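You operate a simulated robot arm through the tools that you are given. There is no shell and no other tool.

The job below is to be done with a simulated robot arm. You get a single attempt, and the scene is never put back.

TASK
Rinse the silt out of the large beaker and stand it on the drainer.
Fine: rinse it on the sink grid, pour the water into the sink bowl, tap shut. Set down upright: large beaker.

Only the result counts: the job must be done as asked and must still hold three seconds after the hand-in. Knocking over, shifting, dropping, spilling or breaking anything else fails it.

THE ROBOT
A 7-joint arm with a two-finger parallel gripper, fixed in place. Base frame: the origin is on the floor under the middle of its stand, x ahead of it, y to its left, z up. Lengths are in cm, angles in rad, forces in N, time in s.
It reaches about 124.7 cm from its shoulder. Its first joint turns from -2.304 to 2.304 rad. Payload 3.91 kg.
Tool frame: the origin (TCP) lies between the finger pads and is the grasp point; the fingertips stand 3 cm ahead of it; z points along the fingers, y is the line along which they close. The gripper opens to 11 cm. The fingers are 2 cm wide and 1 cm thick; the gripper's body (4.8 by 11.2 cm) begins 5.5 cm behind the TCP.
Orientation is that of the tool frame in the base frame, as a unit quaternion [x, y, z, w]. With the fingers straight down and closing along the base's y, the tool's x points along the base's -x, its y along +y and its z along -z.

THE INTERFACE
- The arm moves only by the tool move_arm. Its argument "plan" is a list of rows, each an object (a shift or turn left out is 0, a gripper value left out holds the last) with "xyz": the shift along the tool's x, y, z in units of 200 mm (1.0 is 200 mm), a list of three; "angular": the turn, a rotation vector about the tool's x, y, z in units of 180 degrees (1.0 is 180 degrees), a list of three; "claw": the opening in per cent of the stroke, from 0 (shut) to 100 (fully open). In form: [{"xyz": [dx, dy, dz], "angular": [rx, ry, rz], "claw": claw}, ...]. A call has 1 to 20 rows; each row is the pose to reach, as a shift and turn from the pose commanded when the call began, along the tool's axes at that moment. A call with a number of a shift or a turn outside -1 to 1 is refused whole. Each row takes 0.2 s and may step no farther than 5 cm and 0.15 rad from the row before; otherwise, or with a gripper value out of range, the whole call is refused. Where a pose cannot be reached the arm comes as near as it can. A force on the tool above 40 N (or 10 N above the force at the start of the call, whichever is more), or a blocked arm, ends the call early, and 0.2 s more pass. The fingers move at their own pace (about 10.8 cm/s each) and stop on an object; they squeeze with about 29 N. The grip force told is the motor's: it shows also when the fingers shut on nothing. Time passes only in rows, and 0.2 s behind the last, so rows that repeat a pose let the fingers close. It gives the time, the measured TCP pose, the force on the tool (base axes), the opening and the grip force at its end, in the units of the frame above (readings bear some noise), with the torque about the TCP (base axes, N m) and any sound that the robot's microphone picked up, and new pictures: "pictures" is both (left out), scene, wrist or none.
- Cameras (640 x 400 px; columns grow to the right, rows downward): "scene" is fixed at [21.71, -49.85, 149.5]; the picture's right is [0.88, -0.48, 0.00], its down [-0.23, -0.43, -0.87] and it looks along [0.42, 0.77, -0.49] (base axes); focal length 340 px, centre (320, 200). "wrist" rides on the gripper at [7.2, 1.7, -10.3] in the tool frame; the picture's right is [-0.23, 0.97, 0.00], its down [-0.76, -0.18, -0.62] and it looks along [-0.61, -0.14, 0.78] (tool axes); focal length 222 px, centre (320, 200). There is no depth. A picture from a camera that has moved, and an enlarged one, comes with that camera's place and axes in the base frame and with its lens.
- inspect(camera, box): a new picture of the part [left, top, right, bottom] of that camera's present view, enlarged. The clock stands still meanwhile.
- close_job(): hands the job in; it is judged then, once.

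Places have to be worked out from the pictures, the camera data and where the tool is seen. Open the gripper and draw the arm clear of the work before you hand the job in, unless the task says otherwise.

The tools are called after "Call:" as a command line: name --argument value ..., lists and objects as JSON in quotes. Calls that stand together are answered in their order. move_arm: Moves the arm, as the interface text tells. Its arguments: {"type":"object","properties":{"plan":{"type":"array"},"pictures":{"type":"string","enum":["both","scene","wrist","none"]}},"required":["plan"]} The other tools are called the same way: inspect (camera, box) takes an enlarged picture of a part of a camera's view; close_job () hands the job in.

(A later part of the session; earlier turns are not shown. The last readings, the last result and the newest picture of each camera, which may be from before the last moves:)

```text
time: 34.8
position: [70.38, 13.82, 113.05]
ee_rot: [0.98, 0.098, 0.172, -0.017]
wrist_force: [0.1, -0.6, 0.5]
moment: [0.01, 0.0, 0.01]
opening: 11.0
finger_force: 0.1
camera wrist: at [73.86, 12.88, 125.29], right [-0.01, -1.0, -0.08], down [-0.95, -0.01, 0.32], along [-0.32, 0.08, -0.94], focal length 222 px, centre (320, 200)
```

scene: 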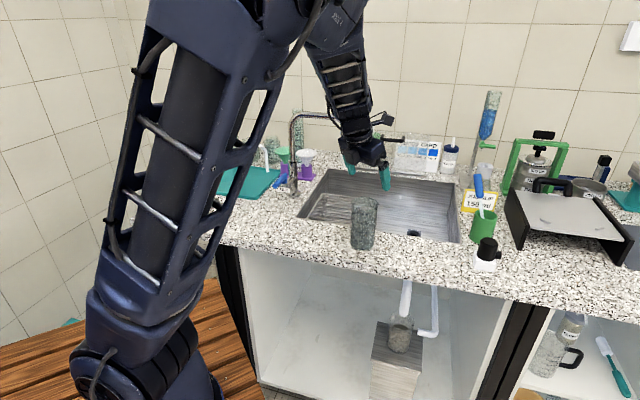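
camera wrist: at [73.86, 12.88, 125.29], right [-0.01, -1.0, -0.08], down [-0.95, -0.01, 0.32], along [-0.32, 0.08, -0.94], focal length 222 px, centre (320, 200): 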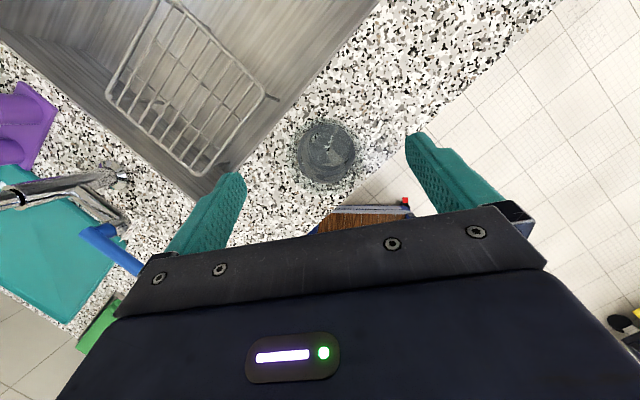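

Let me verify the beaker's centring between the fingers in this view.

Call:
inspect --camera "wrist" --box '[280, 105, 380, 205]'

Call:
inspect --camera "scene" --box '[330, 130, 430, 260]'

```text
4.00 times, centred on (330, 155) of wrist
camera zoom: at [73.86, 12.88, 125.29], right [-0.01, -1.0, -0.08], down [-0.95, -0.01, 0.32], along [-0.32, 0.08, -0.94], focal length 888 px, centre (280, 380)
```

zoom: 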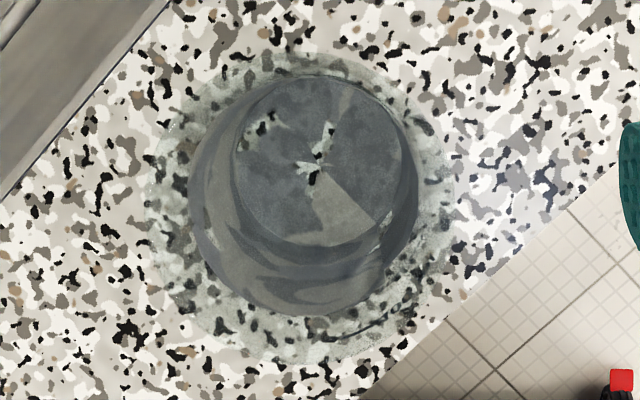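

```text
3.08 times, centred on (380, 195) of scene
camera zoom: at [21.71, -49.85, 149.5], right [0.88, -0.48, 0.0], down [-0.23, -0.43, -0.87], along [0.42, 0.77, -0.49], focal length 1046 px, centre (135, 215)
```

zoom: 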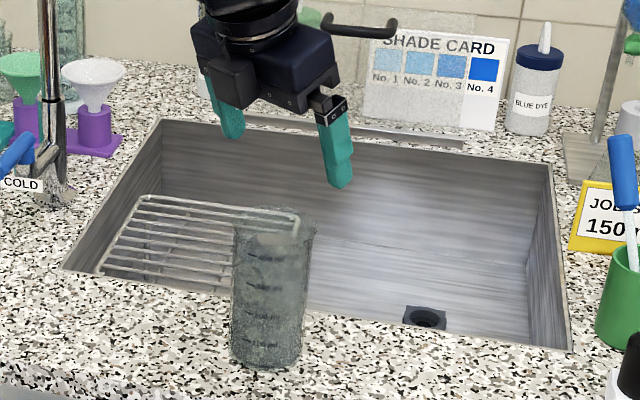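

The beaker is centred at ≈(70.9, 14.1). I descend the last 11.5 cm so the fingers straddle it just below the rim.

Call:
move_arm --plan '[{"xyz": [-0.045, -0.002, 0.137]}, {"xyz": [-0.09, -0.004, 0.274]}, {"xyz": [-0.136, -0.006, 0.41]}, {"xyz": [-0.181, -0.007, 0.5465]}]' --pictures "both"

```text
time: 35.8
position: [70.68, 14.03, 101.48]
ee_rot: [0.98, 0.099, 0.172, -0.017]
wrist_force: [0.2, 0.1, 0.0]
moment: [-0.01, -0.02, 0.0]
opening: 11.01
finger_force: 0.1
camera wrist: at [74.09, 12.99, 113.8], right [-0.02, -1.0, -0.08], down [-0.95, -0.01, 0.33], along [-0.33, 0.08, -0.94], focal length 222 px, centre (320, 200)
```

scene: 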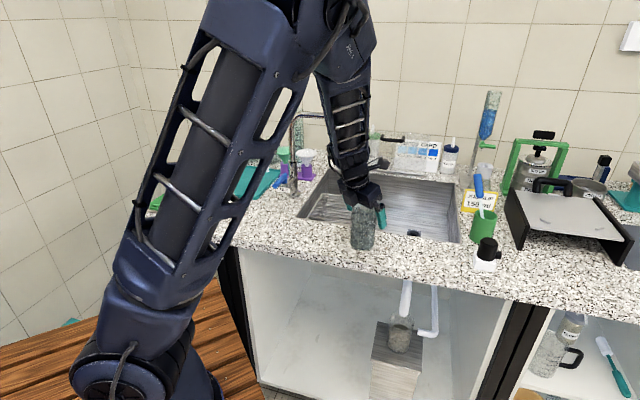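
wrist: 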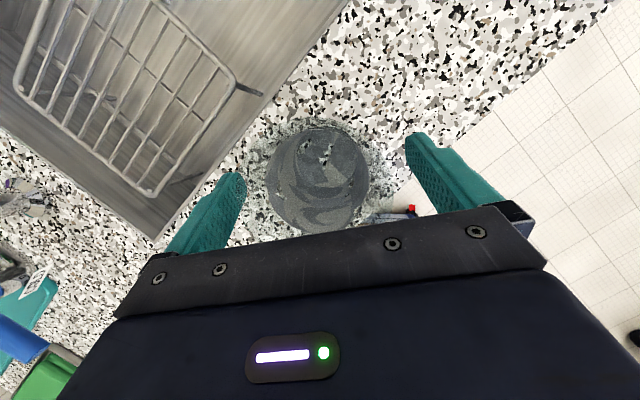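

The beaker is centred between the open fingers with no contact force. Now I close the gripper on it in place.

Call:
move_arm --plan '[{"claw": 55}, {"claw": 55}, {"claw": 55}, {"claw": 55}]' --pictures "both"

```text
time: 36.8
position: [70.78, 13.93, 101.6]
ee_rot: [0.98, 0.098, 0.173, -0.017]
wrist_force: [-0.4, -0.6, -0.4]
moment: [0.01, 0.02, 0.03]
opening: 6.91
finger_force: 29.3
camera wrist: at [74.11, 13.01, 113.82], right [-0.02, -1.0, -0.08], down [-0.95, -0.01, 0.33], along [-0.33, 0.08, -0.94], focal length 222 px, centre (320, 200)
```

scene: 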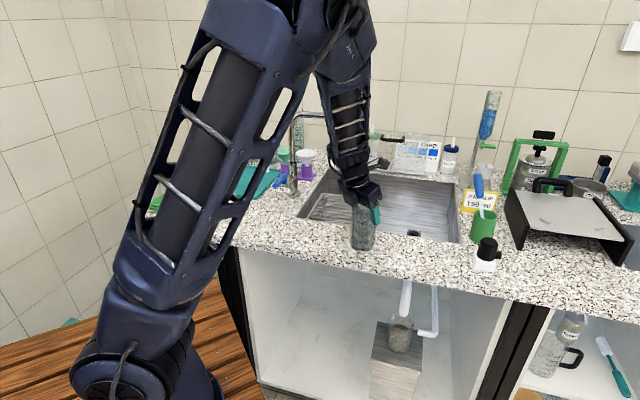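
wrist: 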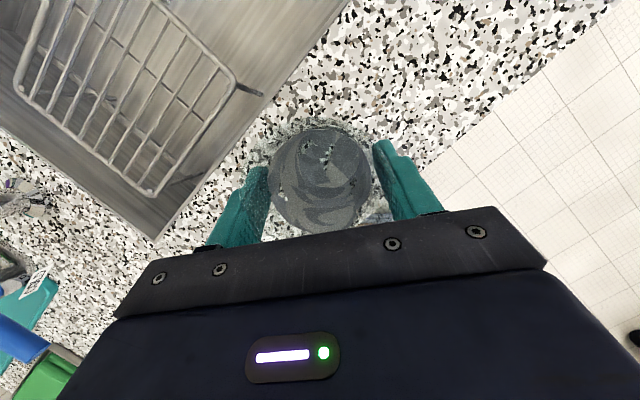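

Gripped at 6.9 cm with 29 N. I lift 4 cm and check the weight and the picture.

Call:
move_arm --plan '[{"xyz": [0.0171, 0, -0.047]}, {"xyz": [0.0343, 0, -0.094]}, {"xyz": [0.0514, 0, -0.141]}, {"xyz": [0.0685, 0, -0.188]}]' --pictures "both"

```text
time: 37.8
position: [70.7, 14.09, 105.47]
ee_rot: [0.98, 0.098, 0.173, -0.016]
wrist_force: [0.0, 0.0, -1.6]
moment: [-0.02, 0.01, -0.01]
opening: 6.9
finger_force: 28.8
camera wrist: at [74.11, 13.03, 117.81], right [-0.02, -1.0, -0.08], down [-0.95, -0.01, 0.33], along [-0.32, 0.08, -0.94], focal length 222 px, centre (320, 200)
```

scene: 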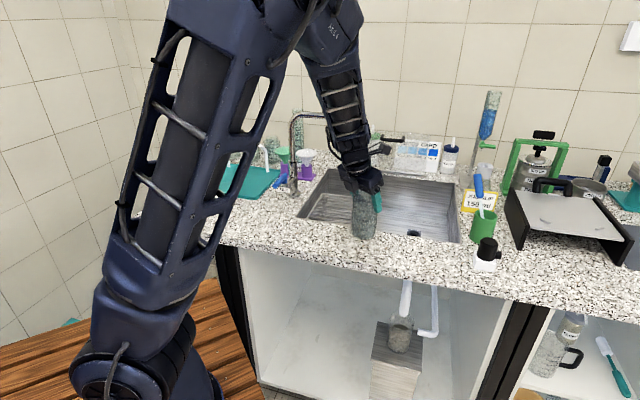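
wrist: 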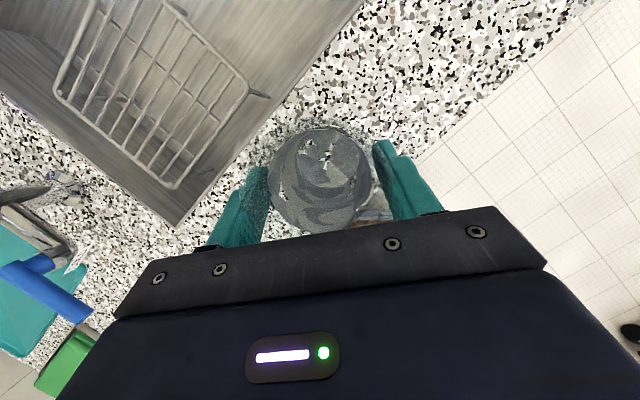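

Light (≈0.17 kg), so it holds only silt and no water. I'll carry it a little farther out on the open counter, to about (80.5, 5), where a horizontal regrasp will be within reach.

Call:
move_arm --plan '[{"xyz": [0.0914, 0.136, 0.0334], "angular": [-0.0037, 0, 0.0101]}, {"xyz": [0.1828, 0.272, 0.0668], "angular": [-0.0074, 0, 0.0202]}, {"xyz": [0.274, 0.408, 0.1], "angular": [-0.011, 0, 0.0304]}, {"xyz": [0.3655, 0.544, 0.1337], "angular": [-0.01475, 0, 0.0405]}]' --pictures "both"

```text
time: 38.8
position: [80.48, 4.74, 105.61]
ee_rot: [0.984, 0.032, 0.174, -0.005]
wrist_force: [-0.5, -0.3, -1.1]
moment: [-0.03, 0.02, 0.02]
opening: 6.92
finger_force: 28.8
camera wrist: at [83.72, 3.34, 117.75], right [-0.15, -0.99, -0.08], down [-0.94, 0.12, 0.32], along [-0.31, 0.12, -0.94], focal length 222 px, centre (320, 200)
```

scene: 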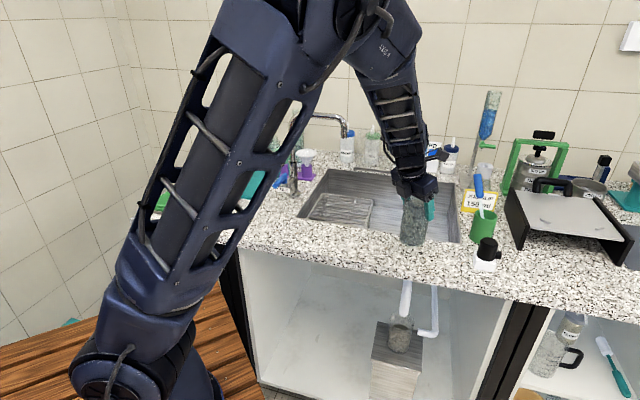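
wrist: 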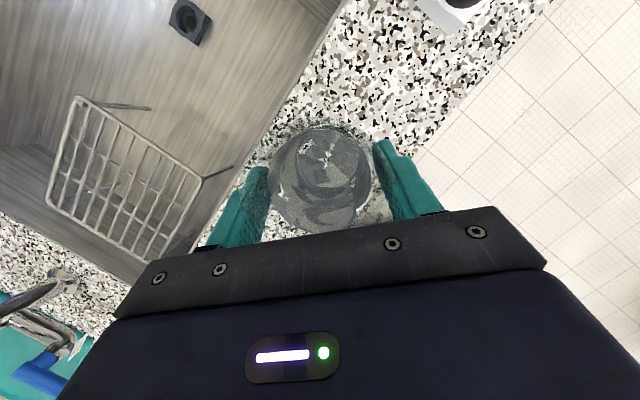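

Over the counter strip, clear of everything. I lower it to the counter in small steps.

Call:
move_arm --plan '[{"xyz": [-0.0171, 0, 0.047]}, {"xyz": [-0.0343, 0, 0.0939]}, {"xyz": [-0.0514, 0, 0.1408]}, {"xyz": [-0.0651, 0, 0.1783]}, {"xyz": [-0.0685, 0, 0.1877]}]' --pictures "scene"

```text
time: 40.0
position: [80.36, 4.93, 101.53]
ee_rot: [0.984, 0.031, 0.174, -0.004]
wrist_force: [-0.8, -0.8, 0.0]
moment: [-0.01, -0.01, 0.03]
opening: 6.89
finger_force: 29.5
```

scene: 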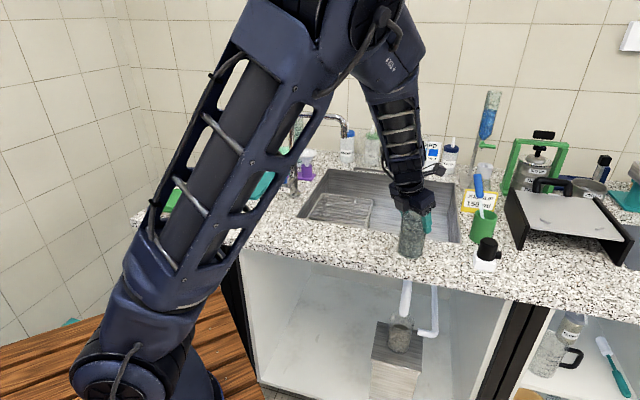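

Force has dropped to about 0, so it is close to touching. I nudge 0.15 cm lower to confirm contact.

Call:
move_arm --plan '[{"xyz": [-0.0013, 0, 0.0035]}, {"xyz": [-0.0026, 0, 0.007]}, {"xyz": [-0.0026, 0, 0.007]}]' --pictures "none"

```text
time: 40.8
position: [80.48, 4.94, 101.57]
ee_rot: [0.984, 0.033, 0.175, -0.006]
wrist_force: [1.4, -2.3, 17.0]
moment: [0.08, -0.25, -0.28]
opening: 6.91
finger_force: 28.9
```

Firm contact (17 N). I ease off by about 0.1 cm and open the fingers.

Call:
move_arm --plan '[{"xyz": [0.002, 0, -0.0055]}, {"xyz": [0.002, 0, -0.0055]}, {"xyz": [0.002, 0, -0.0055], "claw": 70}, {"xyz": [0.002, 0, -0.0055], "claw": 85}, {"xyz": [0.002, 0, -0.0055], "claw": 100}, {"xyz": [0.002, 0, -0.0055], "claw": 100}]' --pictures "both"

```text
time: 42.2
position: [80.43, 4.93, 101.51]
ee_rot: [0.984, 0.031, 0.173, -0.005]
wrist_force: [-0.4, -0.2, -0.2]
moment: [-0.01, 0.0, 0.02]
opening: 11.0
finger_force: 0.0
camera wrist: at [83.75, 3.41, 113.77], right [-0.15, -0.99, -0.08], down [-0.94, 0.12, 0.33], along [-0.31, 0.12, -0.94], focal length 222 px, centre (320, 200)
```

scene: 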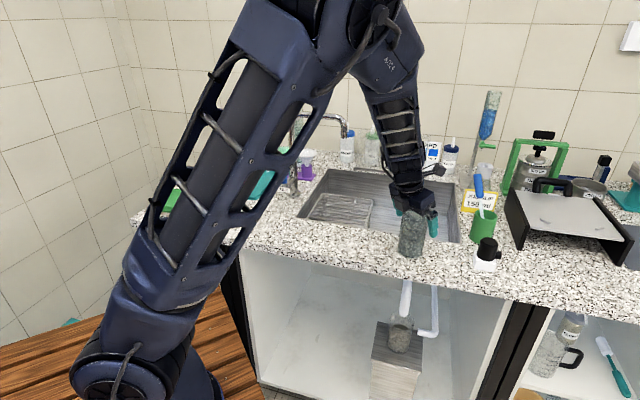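
wrist: 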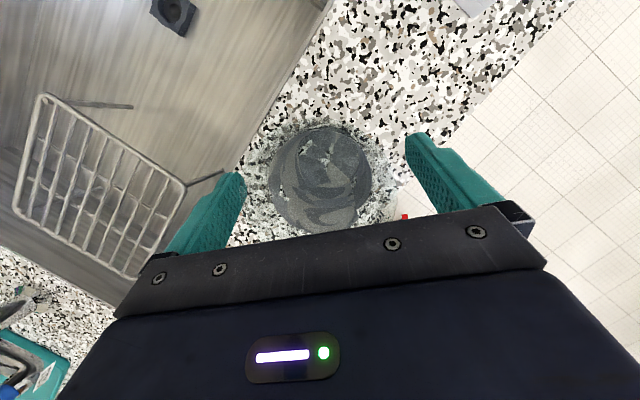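

The beaker stands freely at about (80.6, 5). I lift the gripper straight up 20 cm.

Call:
move_arm --plan '[{"xyz": [0.0685, 0, -0.1877], "claw": 100}, {"xyz": [0.137, 0, -0.3754]}, {"xyz": [0.2056, 0, -0.563]}, {"xyz": [0.274, 0, -0.751]}, {"xyz": [0.3427, 0, -0.9386]}]' --pictures "both"

```text
time: 43.4
position: [80.38, 4.8, 121.57]
ee_rot: [0.984, 0.031, 0.174, -0.005]
wrist_force: [0.0, 0.3, -0.5]
moment: [0.03, 0.01, 0.02]
opening: 11.01
finger_force: 0.1
camera wrist: at [83.72, 3.33, 133.83], right [-0.15, -0.99, -0.08], down [-0.94, 0.12, 0.33], along [-0.31, 0.12, -0.94], focal length 222 px, centre (320, 200)
```

scene: 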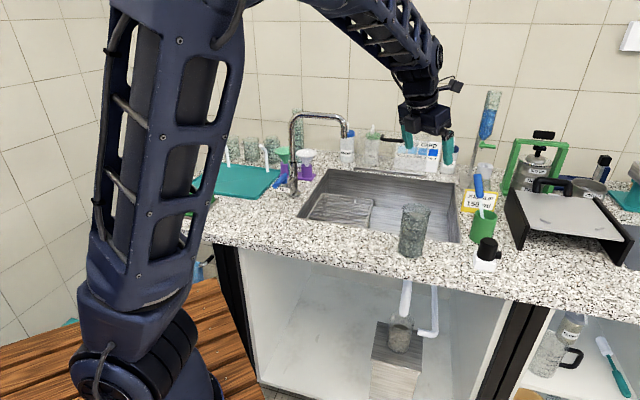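
wrist: 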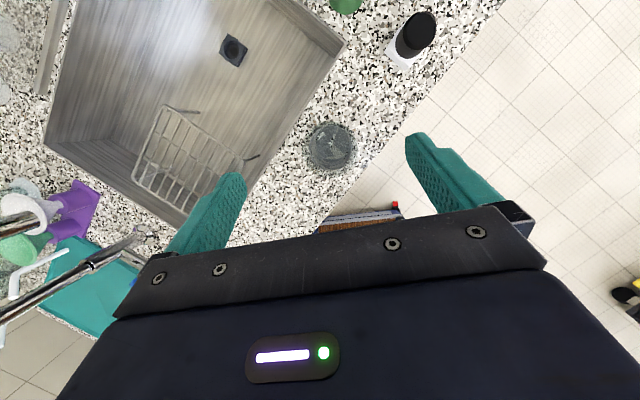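

Beaker upright. I take enlargements for its exact place and also for the tap lever in the now unobstructed scene view.

Call:
inspect --camera "wrist" --box '[290, 105, 370, 185]'

Call:
inspect --camera "scene" --box '[260, 100, 360, 200]'

Call:
inspect --camera "scene" --box '[370, 190, 450, 270]'

```text
5.00 times, centred on (330, 145) of wrist
camera zoom: at [83.72, 3.33, 133.83], right [-0.15, -0.99, -0.08], down [-0.94, 0.12, 0.33], along [-0.31, 0.12, -0.94], focal length 1111 px, centre (270, 475)
```

zoom: 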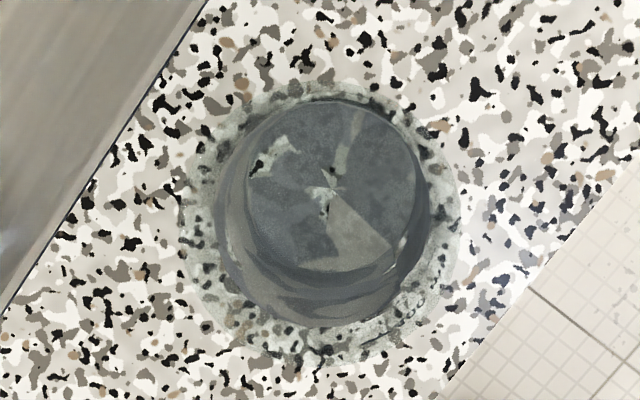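

```text
4.00 times, centred on (310, 150) of scene
camera zoom: at [21.71, -49.85, 149.5], right [0.88, -0.48, 0.0], down [-0.23, -0.43, -0.87], along [0.42, 0.77, -0.49], focal length 1359 px, centre (360, 400)
```

zoom: 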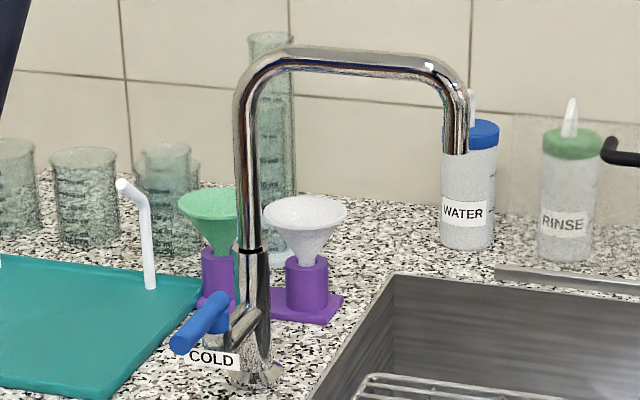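

```text
5.00 times, centred on (410, 230) of scene
camera zoom: at [21.71, -49.85, 149.5], right [0.88, -0.48, 0.0], down [-0.23, -0.43, -0.87], along [0.42, 0.77, -0.49], focal length 1699 px, centre (-130, 50)
```

zoom: 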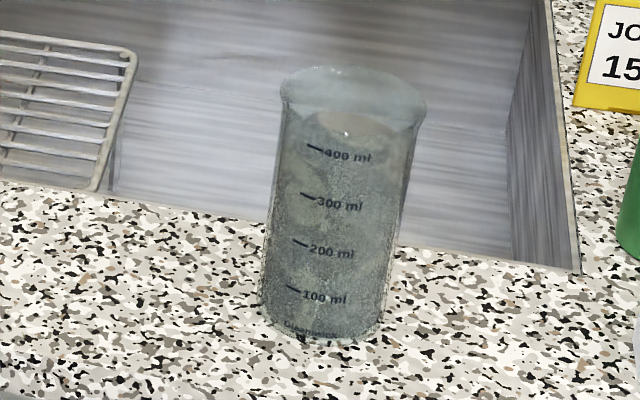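

Beaker axis is at (80.65, 4.72). Now I pitch the gripper up in the arm's plane from 70° to about 15° below horizontal, holding the TCP above the beaker.

Call:
move_arm --plan '[{"xyz": [0.01, 0, -0.03], "angular": [0, 0.0436, 0]}, {"xyz": [0.02, 0, -0.06], "angular": [0, 0.0873, 0]}, {"xyz": [0.03, 0, -0.09], "angular": [0, 0.131, 0]}, {"xyz": [0.04, 0, -0.12], "angular": [0, 0.1746, 0]}]' --pictures "scene"

```text
time: 44.4
position: [80.37, 4.92, 124.05]
ee_rot: [0.9, 0.029, 0.435, -0.014]
wrist_force: [-0.9, -0.2, -0.1]
moment: [0.03, -0.01, -0.02]
opening: 11.0
finger_force: 0.2
```

scene: 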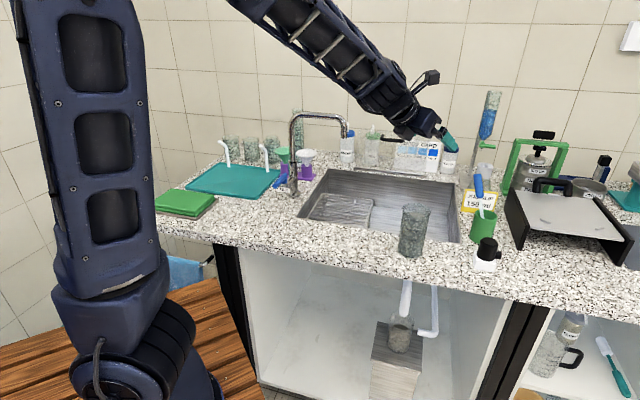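

Smooth so far, with the elbow in plane. I continue the pitch to about 14° below horizontal.

Call:
move_arm --plan '[{"xyz": [0, 0, 0], "angular": [0, 0.04, 0]}, {"xyz": [0, 0, 0], "angular": [0, 0.08, 0]}, {"xyz": [0, 0, 0], "angular": [0, 0.12, 0]}, {"xyz": [0, 0, 0], "angular": [0, 0.135, 0]}]' --pictures "both"

```text
time: 45.4
position: [80.4, 4.94, 123.99]
ee_rot: [0.789, 0.026, 0.614, -0.02]
wrist_force: [0.5, 0.1, -0.1]
moment: [0.02, 0.0, 0.0]
opening: 11.01
finger_force: 0.1
out of reach, approached as far as the arm can: row 2
camera wrist: at [72.16, 2.66, 133.71], right [0.01, -0.98, -0.22], down [-0.8, 0.13, -0.59], along [0.6, 0.18, -0.78], focal length 222 px, centre (320, 200)
```

scene: 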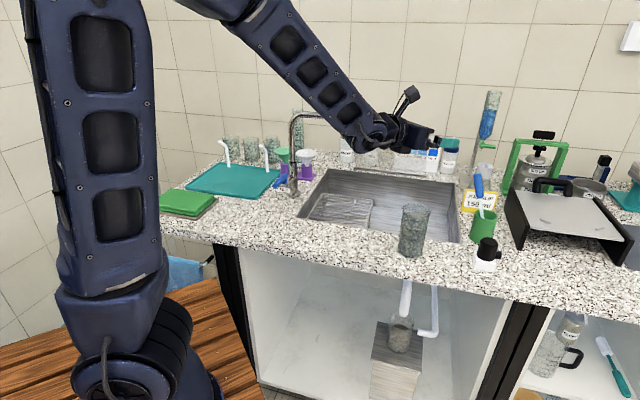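
wrist: 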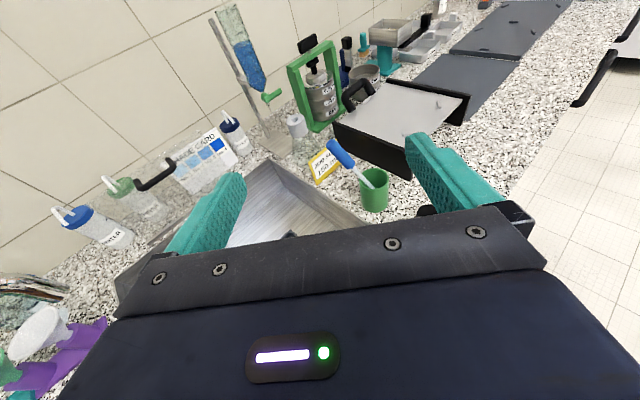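

Gripper is nearly horizontal with the arm well in plane. I descend 13 cm first, keeping centred on the beaker.

Call:
move_arm --plan '[{"xyz": [-0.21, 0.012, 0.052]}, {"xyz": [-0.42, 0.012, 0.105]}, {"xyz": [-0.6305, 0.012, 0.157]}]' --pictures "both"

```text
time: 46.2
position: [80.15, 4.65, 111.01]
ee_rot: [0.789, 0.026, 0.614, -0.02]
wrist_force: [0.0, -0.7, 0.9]
moment: [0.03, 0.02, -0.03]
opening: 10.98
finger_force: 0.0
camera wrist: at [72.04, 2.48, 120.62], right [0.01, -0.98, -0.22], down [-0.8, 0.12, -0.59], along [0.6, 0.18, -0.78], focal length 222 px, centre (320, 200)
```

scene: 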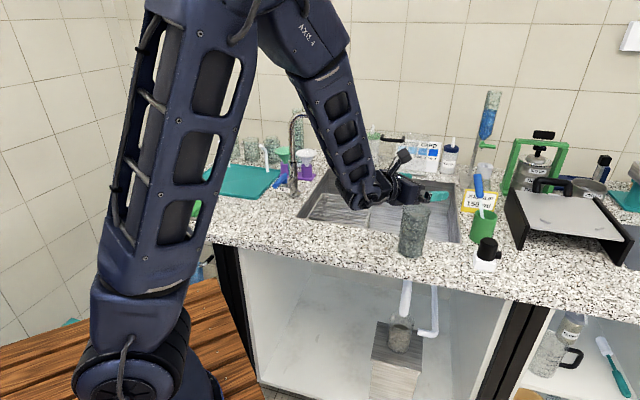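
wrist: 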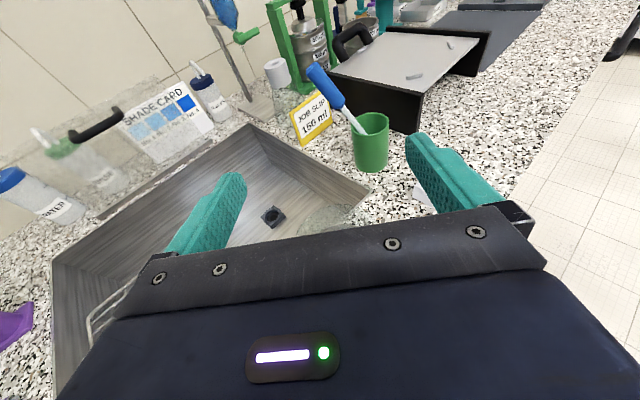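

Tracking well. I lower the last 12 cm around the beaker to a mid-height grip.

Call:
move_arm --plan '[{"xyz": [-0.1485, -0.001, 0.042]}, {"xyz": [-0.297, -0.002, 0.082]}, {"xyz": [-0.4455, -0.003, 0.122]}, {"xyz": [-0.594, -0.003, 0.161]}]' --pictures "both"

```text
time: 47.2
position: [80.49, 4.5, 98.78]
ee_rot: [0.789, 0.026, 0.614, -0.019]
wrist_force: [0.7, 0.7, -1.1]
moment: [-0.04, 0.03, -0.01]
opening: 10.98
finger_force: 0.0
camera wrist: at [72.31, 2.41, 108.38], right [0.01, -0.98, -0.22], down [-0.8, 0.13, -0.59], along [0.6, 0.18, -0.78], focal length 222 px, centre (320, 200)
```

scene: 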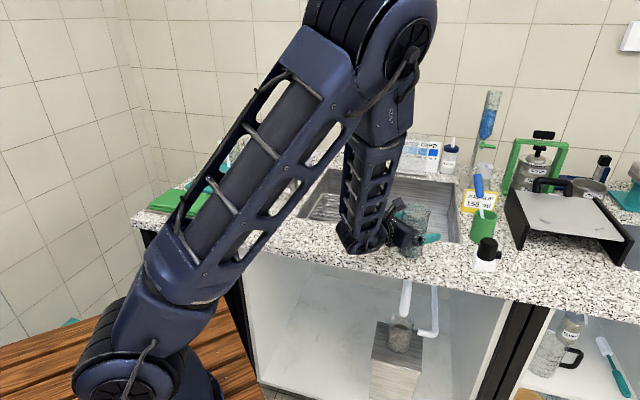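
wrist: 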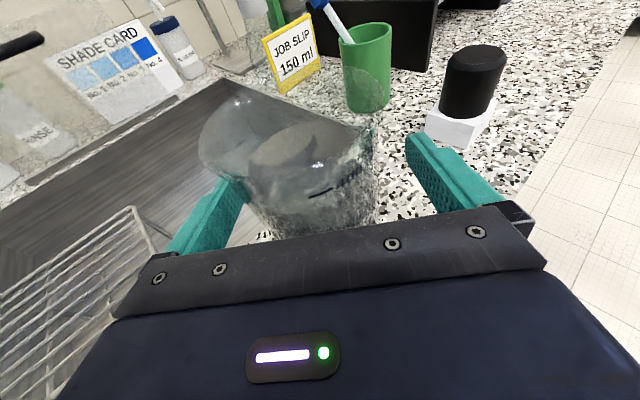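

The beaker stands between the fingers without contact. I close the grip.

Call:
move_arm --plan '[{"claw": 55}, {"claw": 55}, {"claw": 55}, {"claw": 55}]' --pictures "wrist"

```text
time: 48.2
position: [80.56, 4.7, 98.76]
ee_rot: [0.789, 0.025, 0.614, -0.019]
wrist_force: [0.2, -0.8, 0.5]
moment: [-0.25, 0.03, -0.13]
opening: 6.75
finger_force: 29.1
camera wrist: at [72.35, 2.38, 108.38], right [0.01, -0.98, -0.22], down [-0.8, 0.13, -0.58], along [0.6, 0.18, -0.78], focal length 222 px, centre (320, 200)
```

wrist: 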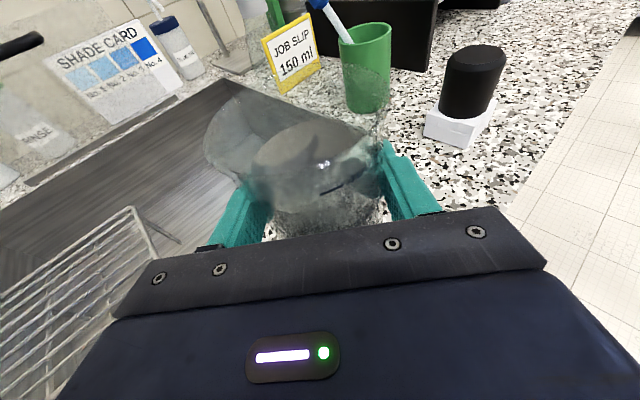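

Held at 6.75 cm. I lift 3.5 cm and check it hangs upright.

Call:
move_arm --plan '[{"xyz": [0.057, 0, -0.0145]}, {"xyz": [0.113, 0, -0.029]}, {"xyz": [0.17, 0, -0.043]}]' --pictures "both"

```text
time: 49.0
position: [80.58, 4.66, 102.34]
ee_rot: [0.789, 0.025, 0.614, -0.019]
wrist_force: [-0.3, -1.6, -2.0]
moment: [-0.01, -0.02, -0.02]
opening: 6.52
finger_force: 28.7
camera wrist: at [72.36, 2.43, 111.9], right [0.01, -0.98, -0.22], down [-0.8, 0.13, -0.58], along [0.6, 0.18, -0.78], focal length 222 px, centre (320, 200)
```

scene: 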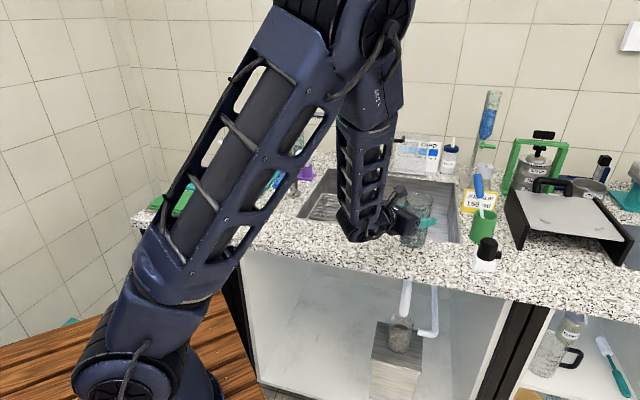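
wrist: 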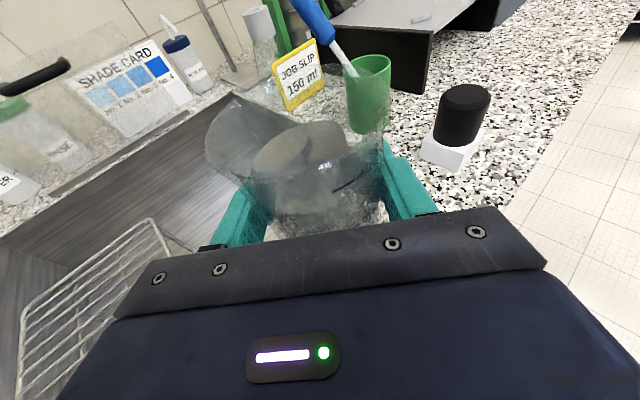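

Opening settled to 6.5 cm. I check the beaker's attitude in an enlarged view before carrying.

Call:
inspect --camera "scene" --box '[360, 170, 460, 270]'

Call:
inspect --camera "wrist" --box '[190, 70, 430, 260]'

```text
4.00 times, centred on (410, 220) of scene
camera zoom: at [21.71, -49.85, 149.5], right [0.88, -0.48, 0.0], down [-0.23, -0.43, -0.87], along [0.42, 0.77, -0.49], focal length 1359 px, centre (-40, 120)
```

zoom: 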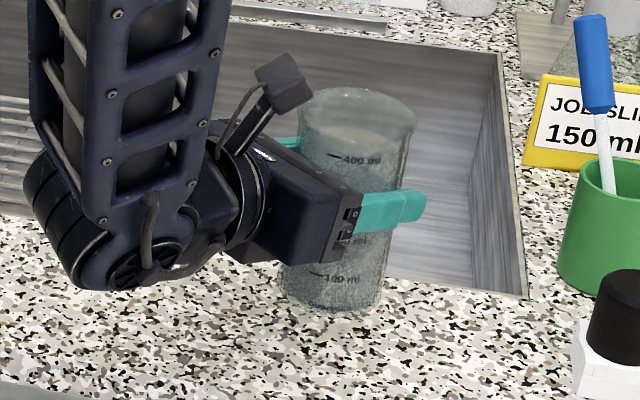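

```text
2.11 times, centred on (310, 165) of wrist
camera zoom: at [72.36, 2.43, 111.9], right [0.01, -0.98, -0.22], down [-0.8, 0.13, -0.58], along [0.6, 0.18, -0.78], focal length 468 px, centre (341, 274)
```

zoom: 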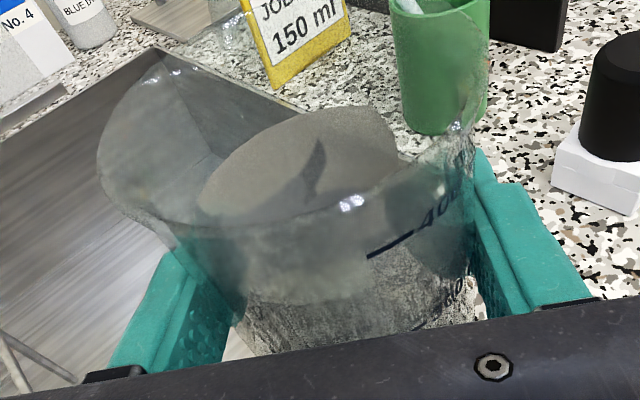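

Upright and well held. I carry it toward the grid at this height (bottom ≈94, rim ≈108), first half of the way, turning the heading gradually.

Call:
move_arm --plan '[{"xyz": [0.0004, -0.213, 0.0014], "angular": [0.0215, 0, -0.0055]}, {"xyz": [0.0008, -0.426, 0.0028], "angular": [0.0431, 0, -0.011]}, {"xyz": [0.0013, -0.64, 0.0042], "angular": [0.0646, 0, -0.0164]}, {"xyz": [0.0017, -0.8525, 0.0056], "angular": [0.0862, 0, -0.0219]}]' --pictures "both"

```text
time: 50.0
position: [79.57, 21.85, 102.36]
ee_rot: [0.777, 0.136, 0.605, -0.105]
wrist_force: [1.1, -0.3, -1.1]
moment: [-0.03, -0.02, 0.02]
opening: 6.5
finger_force: 29.0
camera wrist: at [72.28, 17.48, 111.93], right [0.28, -0.94, -0.22], down [-0.8, -0.1, -0.58], along [0.53, 0.34, -0.78], focal length 222 px, centre (320, 200)
```

scene: 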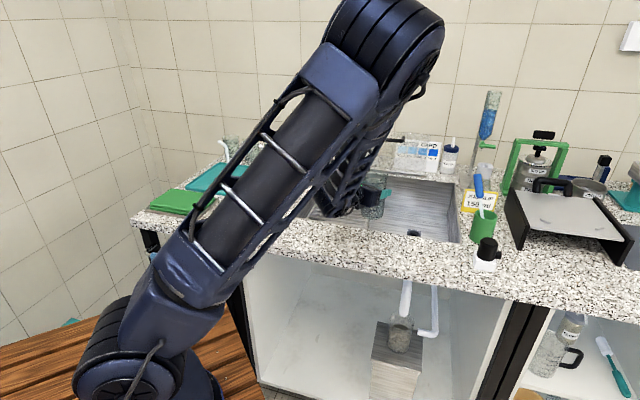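
wrist: 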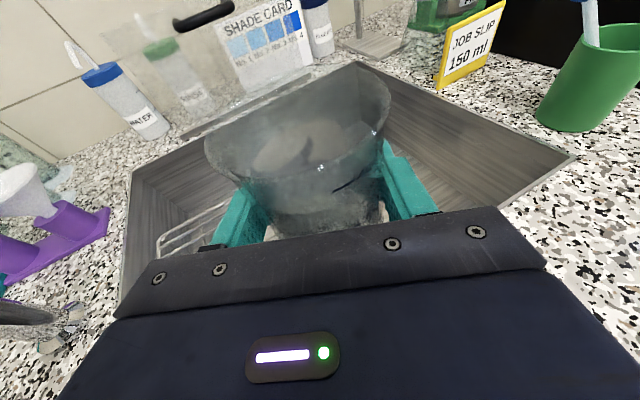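

On track. I go half of the remaining way and then check the spout clearance.

Call:
move_arm --plan '[{"xyz": [0.0147, -0.1985, 0.0568], "angular": [0.01345, 0, -0.0034]}, {"xyz": [0.0293, -0.397, 0.1135], "angular": [0.0269, 0, -0.0068]}]' --pictures "both"

```text
time: 50.6
position: [79.17, 30.01, 102.4]
ee_rot: [0.771, 0.168, 0.6, -0.131]
wrist_force: [0.3, -0.2, -0.4]
moment: [0.03, 0.01, -0.01]
opening: 6.52
finger_force: 29.1
camera wrist: at [72.27, 25.03, 111.99], right [0.36, -0.91, -0.22], down [-0.79, -0.17, -0.58], along [0.49, 0.38, -0.78], focal length 222 px, centre (320, 200)
```

scene: 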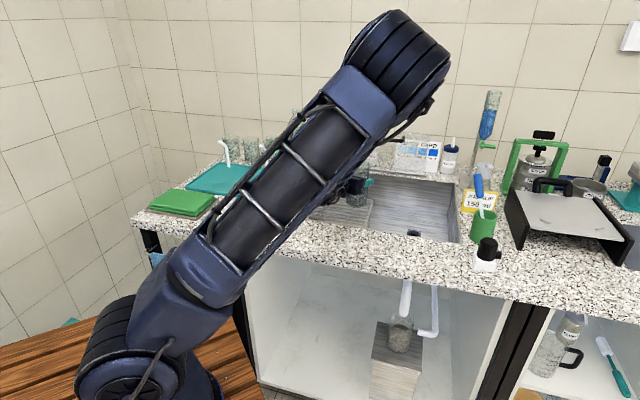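
wrist: 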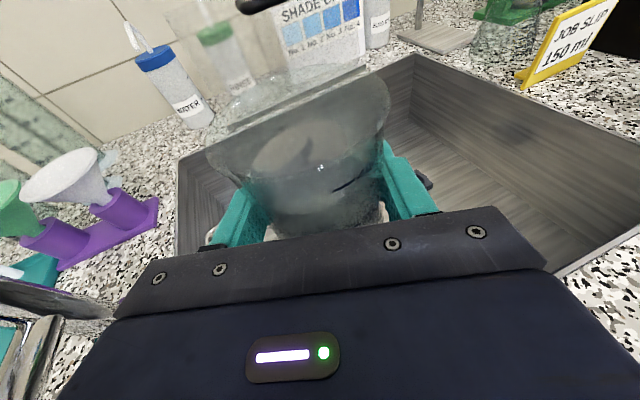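

Over the grid now. I lower 2.5 cm so the rim passes well below the spout, then shift left to the spout's axis (78.6, 38.4).

Call:
move_arm --plan '[{"xyz": [-0.121, 0, 0.0307]}, {"xyz": [-0.109, -0.131, 0.0788], "angular": [0.0108, 0, -0.0027]}, {"xyz": [-0.097, -0.262, 0.127], "angular": [0.0215, 0, -0.0055]}, {"xyz": [-0.085, -0.393, 0.175], "angular": [0.0323, 0, -0.0082]}]' --pictures "both"

```text
time: 51.6
position: [78.42, 38.52, 99.8]
ee_rot: [0.761, 0.21, 0.592, -0.163]
wrist_force: [0.1, 0.5, -1.1]
moment: [0.02, 0.01, 0.04]
opening: 6.55
finger_force: 29.3
camera wrist: at [72.21, 32.75, 109.41], right [0.45, -0.87, -0.22], down [-0.77, -0.25, -0.58], along [0.45, 0.43, -0.78], focal length 222 px, centre (320, 200)
```

scene: 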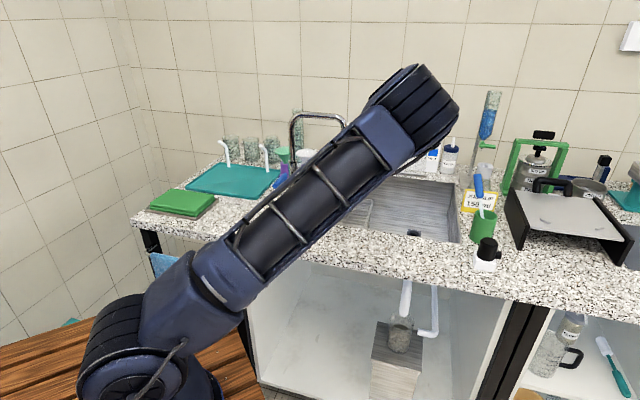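
wrist: 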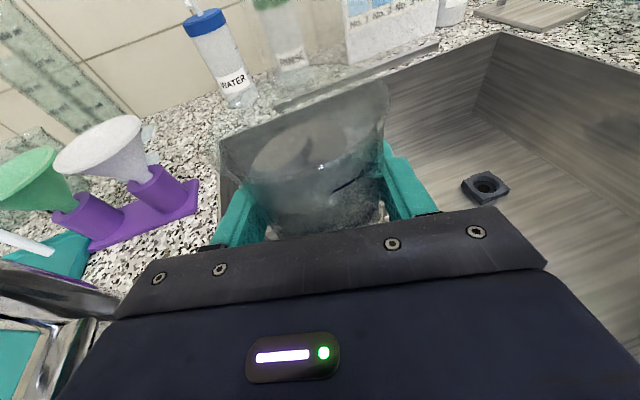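

In place at (78.4, 38.5) under the spout, still 2–4 cm above the grid. I lower carefully with force checks.

Call:
move_arm --plan '[{"xyz": [-0.024, 0, 0.006]}, {"xyz": [-0.0485, 0, 0.0123]}, {"xyz": [-0.073, 0, 0.0185]}, {"xyz": [-0.097, 0, 0.0246]}]' --pictures "none"

```text
time: 52.6
position: [78.4, 38.43, 97.78]
ee_rot: [0.761, 0.211, 0.591, -0.164]
wrist_force: [0.0, -0.4, -2.3]
moment: [0.01, 0.01, 0.02]
opening: 6.55
finger_force: 29.1
```

Call:
move_arm --plan '[{"xyz": [-0.01, 0, 0.0025]}, {"xyz": [-0.0194, 0, 0.0049]}, {"xyz": [-0.0194, 0, 0.0049]}]' --pictures "none"

```text
time: 53.4
position: [78.51, 38.4, 97.27]
ee_rot: [0.761, 0.209, 0.592, -0.162]
wrist_force: [-0.1, 0.1, -1.5]
moment: [-0.04, 0.0, 0.02]
opening: 6.54
finger_force: 29.1
```

No contact yet (bottom ≈88.7). I go on down in 0.4 cm steps.

Call:
move_arm --plan '[{"xyz": [-0.01, 0, 0.0025]}, {"xyz": [-0.0194, 0, 0.0049]}, {"xyz": [-0.0194, 0, 0.0049]}]' --pictures "none"

```text
time: 54.2
position: [78.61, 38.5, 96.8]
ee_rot: [0.761, 0.209, 0.592, -0.162]
wrist_force: [-0.1, -0.2, -1.6]
moment: [0.0, 0.01, -0.01]
opening: 6.55
finger_force: 28.4
```

Still free (−1.6 N). Continuing down.

Call:
move_arm --plan '[{"xyz": [-0.01, 0, 0.0025]}, {"xyz": [-0.0194, 0, 0.0049]}, {"xyz": [-0.0194, 0, 0.0049]}]' --pictures "none"

Call:
move_arm --plan '[{"xyz": [-0.01, 0, 0.0025]}, {"xyz": [-0.0194, 0, 0.0049]}, {"xyz": [-0.0194, 0, 0.0049]}]' --pictures "wrist"

```text
time: 55.0
position: [78.5, 38.4, 96.58]
ee_rot: [0.762, 0.209, 0.591, -0.162]
wrist_force: [-0.6, 0.3, -1.9]
moment: [0.0, -0.01, -0.03]
opening: 6.53
finger_force: 29.3
```

```text
time: 55.8
position: [78.54, 38.34, 96.11]
ee_rot: [0.761, 0.209, 0.592, -0.162]
wrist_force: [-0.7, 0.6, -1.5]
moment: [0.01, -0.01, 0.03]
opening: 6.53
finger_force: 29.2
camera wrist: at [72.2, 32.72, 105.76], right [0.45, -0.87, -0.22], down [-0.77, -0.25, -0.58], along [0.45, 0.43, -0.78], focal length 222 px, centre (320, 200)
```

wrist: 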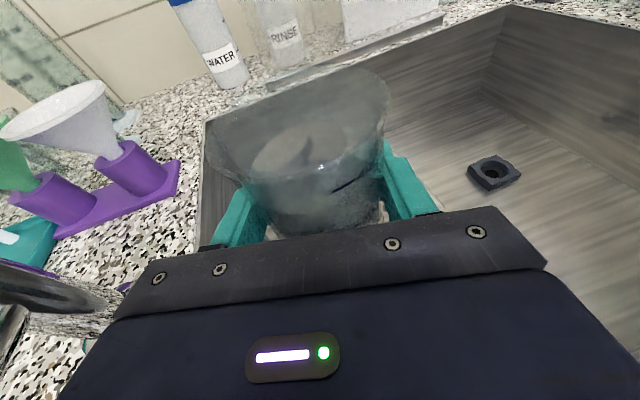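

Bottom ≈87.5, still free. Continuing.

Call:
move_arm --plan '[{"xyz": [-0.01, 0, 0.0025]}, {"xyz": [-0.0194, 0, 0.0049]}, {"xyz": [-0.0194, 0, 0.0049]}]' --pictures "none"

Call:
move_arm --plan '[{"xyz": [-0.01, 0, 0.0025]}, {"xyz": [-0.0194, 0, 0.0049]}, {"xyz": [-0.0194, 0, 0.0049]}]' --pictures "none"

```text
time: 56.6
position: [78.54, 38.38, 95.66]
ee_rot: [0.761, 0.209, 0.592, -0.162]
wrist_force: [0.5, 0.0, -1.1]
moment: [0.01, -0.04, -0.01]
opening: 6.51
finger_force: 29.0
```

```text
time: 57.4
position: [78.56, 38.41, 95.42]
ee_rot: [0.761, 0.209, 0.593, -0.162]
wrist_force: [2.7, 1.3, 20.5]
moment: [0.19, -0.1, -0.01]
opening: 6.55
finger_force: 29.4
```

Contact with the grid (20 N; grid top ≈87.0). I ease off about 0.15 cm and open the fingers.

Call:
move_arm --plan '[{"xyz": [0.008, 0, -0.002]}, {"xyz": [0.008, 0, -0.002]}, {"xyz": [0.008, 0, -0.002], "claw": 75}, {"xyz": [0.008, 0, -0.002], "claw": 90}, {"xyz": [0.008, 0, -0.002], "claw": 100}, {"xyz": [0.008, 0, -0.002], "claw": 100}]' --pictures "both"

```text
time: 58.8
position: [78.4, 38.29, 95.41]
ee_rot: [0.761, 0.209, 0.592, -0.162]
wrist_force: [0.8, -0.1, -0.7]
moment: [-0.04, 0.0, -0.01]
opening: 11.02
finger_force: 0.0
camera wrist: at [72.17, 32.7, 105.11], right [0.45, -0.87, -0.22], down [-0.77, -0.25, -0.58], along [0.45, 0.43, -0.78], focal length 222 px, centre (320, 200)
```

scene: 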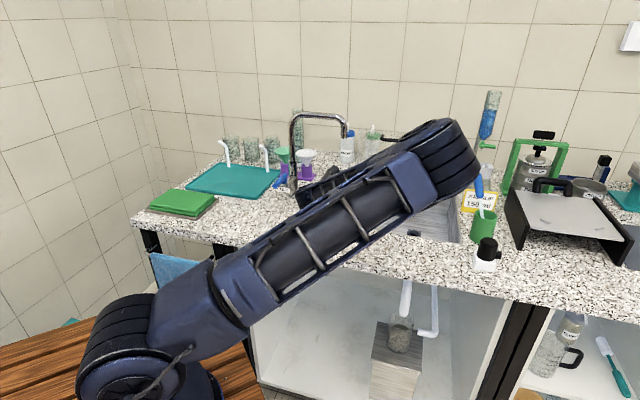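
wrist: 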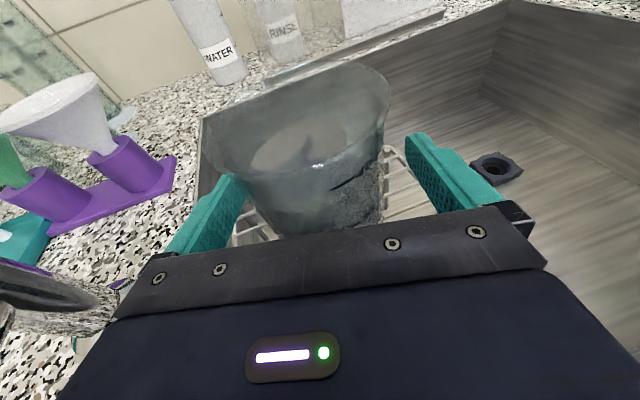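

The beaker stands on the grid, fingers open. I back out along the tool axis, 9 cm.

Call:
move_arm --plan '[{"xyz": [0, 0, -0.11]}, {"xyz": [0, 0, -0.22]}, {"xyz": [0, 0, -0.33]}, {"xyz": [0, 0, -0.45]}]' --pictures "both"

```text
time: 59.8
position: [71.11, 33.99, 97.73]
ee_rot: [0.761, 0.209, 0.592, -0.162]
wrist_force: [0.3, 0.4, -0.6]
moment: [0.02, 0.0, -0.01]
opening: 10.99
finger_force: 0.0
camera wrist: at [64.68, 28.21, 107.32], right [0.45, -0.87, -0.22], down [-0.77, -0.25, -0.58], along [0.45, 0.43, -0.78], focal length 222 px, centre (320, 200)
```

scene: 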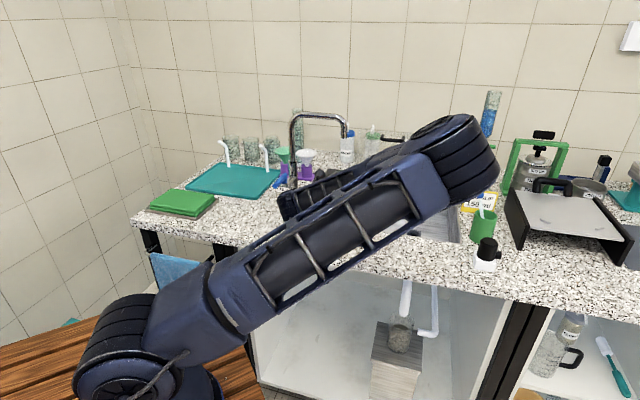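
wrist: 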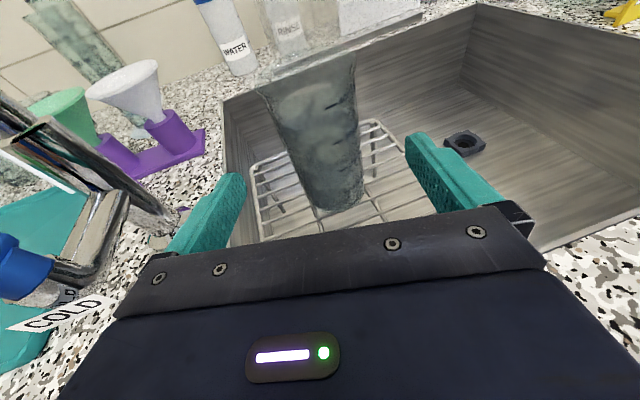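

Beaker stands on the grid's centre. The tap's lever is visible on the left; I enlarge it and the beaker.

Call:
inspect --camera "wrist" --box '[0, 90, 200, 350]'

Call:
inspect --camera "wrist" --box '[220, 30, 420, 240]'

Call:
inspect --camera "scene" --box '[260, 130, 380, 230]'

```text
1.54 times, centred on (100, 220) of wrist
camera zoom: at [64.68, 28.21, 107.32], right [0.45, -0.87, -0.22], down [-0.77, -0.25, -0.58], along [0.45, 0.43, -0.78], focal length 342 px, centre (658, 169)
```

zoom: 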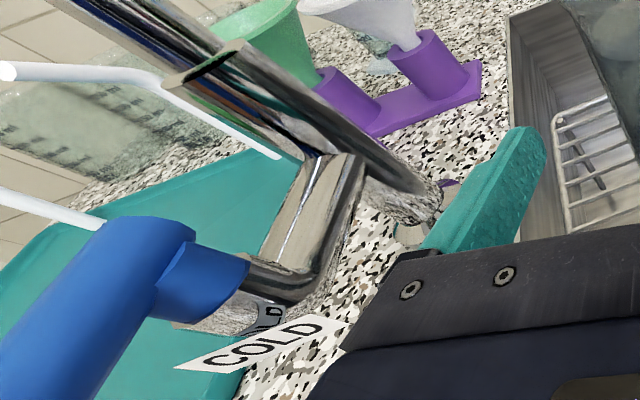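

```text
1.90 times, centred on (320, 135) of wrist
camera zoom: at [64.68, 28.21, 107.32], right [0.45, -0.87, -0.22], down [-0.77, -0.25, -0.58], along [0.45, 0.43, -0.78], focal length 423 px, centre (320, 324)
```

zoom: 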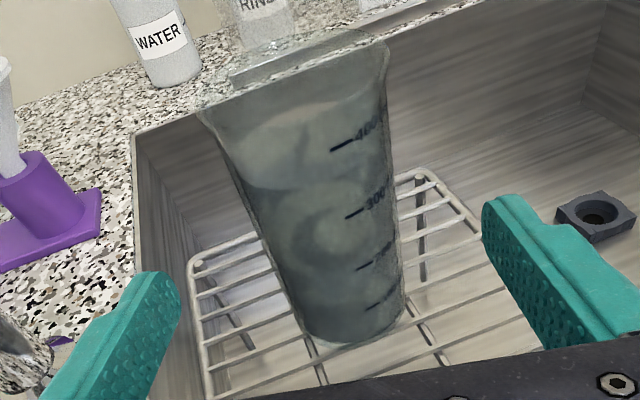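

```text
4.00 times, centred on (320, 180) of scene
camera zoom: at [21.71, -49.85, 149.5], right [0.88, -0.48, 0.0], down [-0.23, -0.43, -0.87], along [0.42, 0.77, -0.49], focal length 1359 px, centre (320, 280)
```

zoom: 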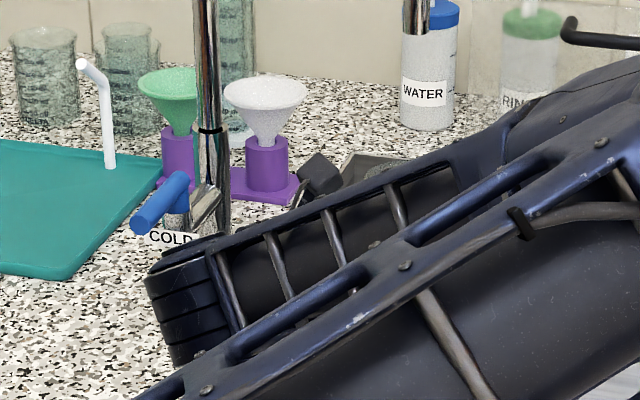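

The lever is a blue bar on a vertical stub at the end of a chrome arm, so it most likely turns about a vertical axis. I narrow the fingers and rise away from the spout to z≈117 before heading to it.

Call:
move_arm --plan '[{"xyz": [0, 0, -0.03], "claw": 45}, {"xyz": [0.177, 0, -0.1]}, {"xyz": [0.354, 0, -0.17]}, {"xyz": [0.53, 0, -0.24]}, {"xyz": [0.707, 0, -0.31]}, {"xyz": [0.884, 0, -0.38]}]' --pictures "both"

```text
time: 61.2
position: [68.39, 32.25, 116.62]
ee_rot: [0.762, 0.208, 0.591, -0.161]
wrist_force: [0.3, 0.1, -0.6]
moment: [0.02, -0.03, 0.05]
opening: 4.94
finger_force: 0.1
camera wrist: at [62.15, 26.65, 126.36], right [0.45, -0.87, -0.22], down [-0.77, -0.25, -0.58], along [0.45, 0.43, -0.78], focal length 222 px, centre (320, 200)
```

scene: 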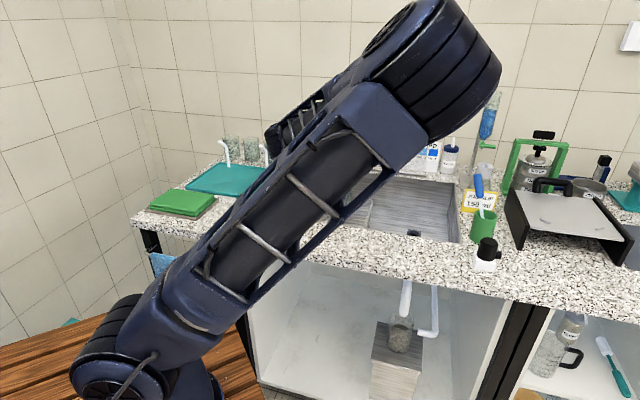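
wrist: 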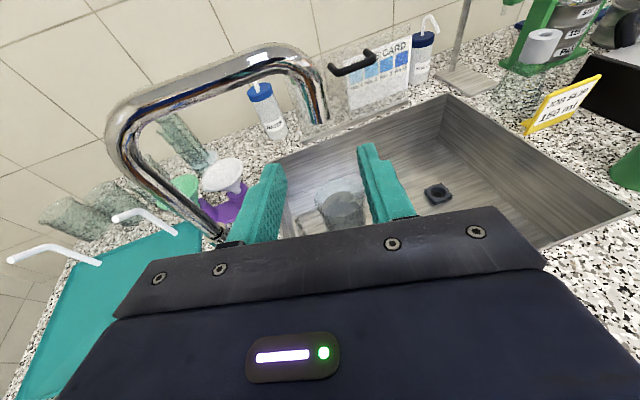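

Spout and beaker are both in view. I enlarge to check their alignment.

Call:
inspect --camera "wrist" --box '[240, 30, 420, 240]'

```text
1.90 times, centred on (330, 135) of wrist
camera zoom: at [62.15, 26.65, 126.36], right [0.45, -0.87, -0.22], down [-0.77, -0.25, -0.58], along [0.45, 0.43, -0.78], focal length 423 px, centre (301, 324)
```

zoom: 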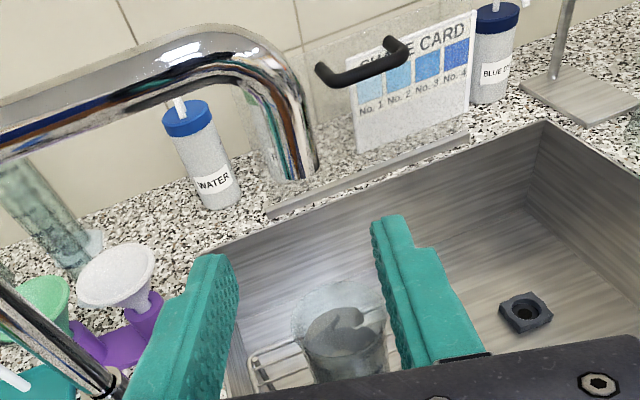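

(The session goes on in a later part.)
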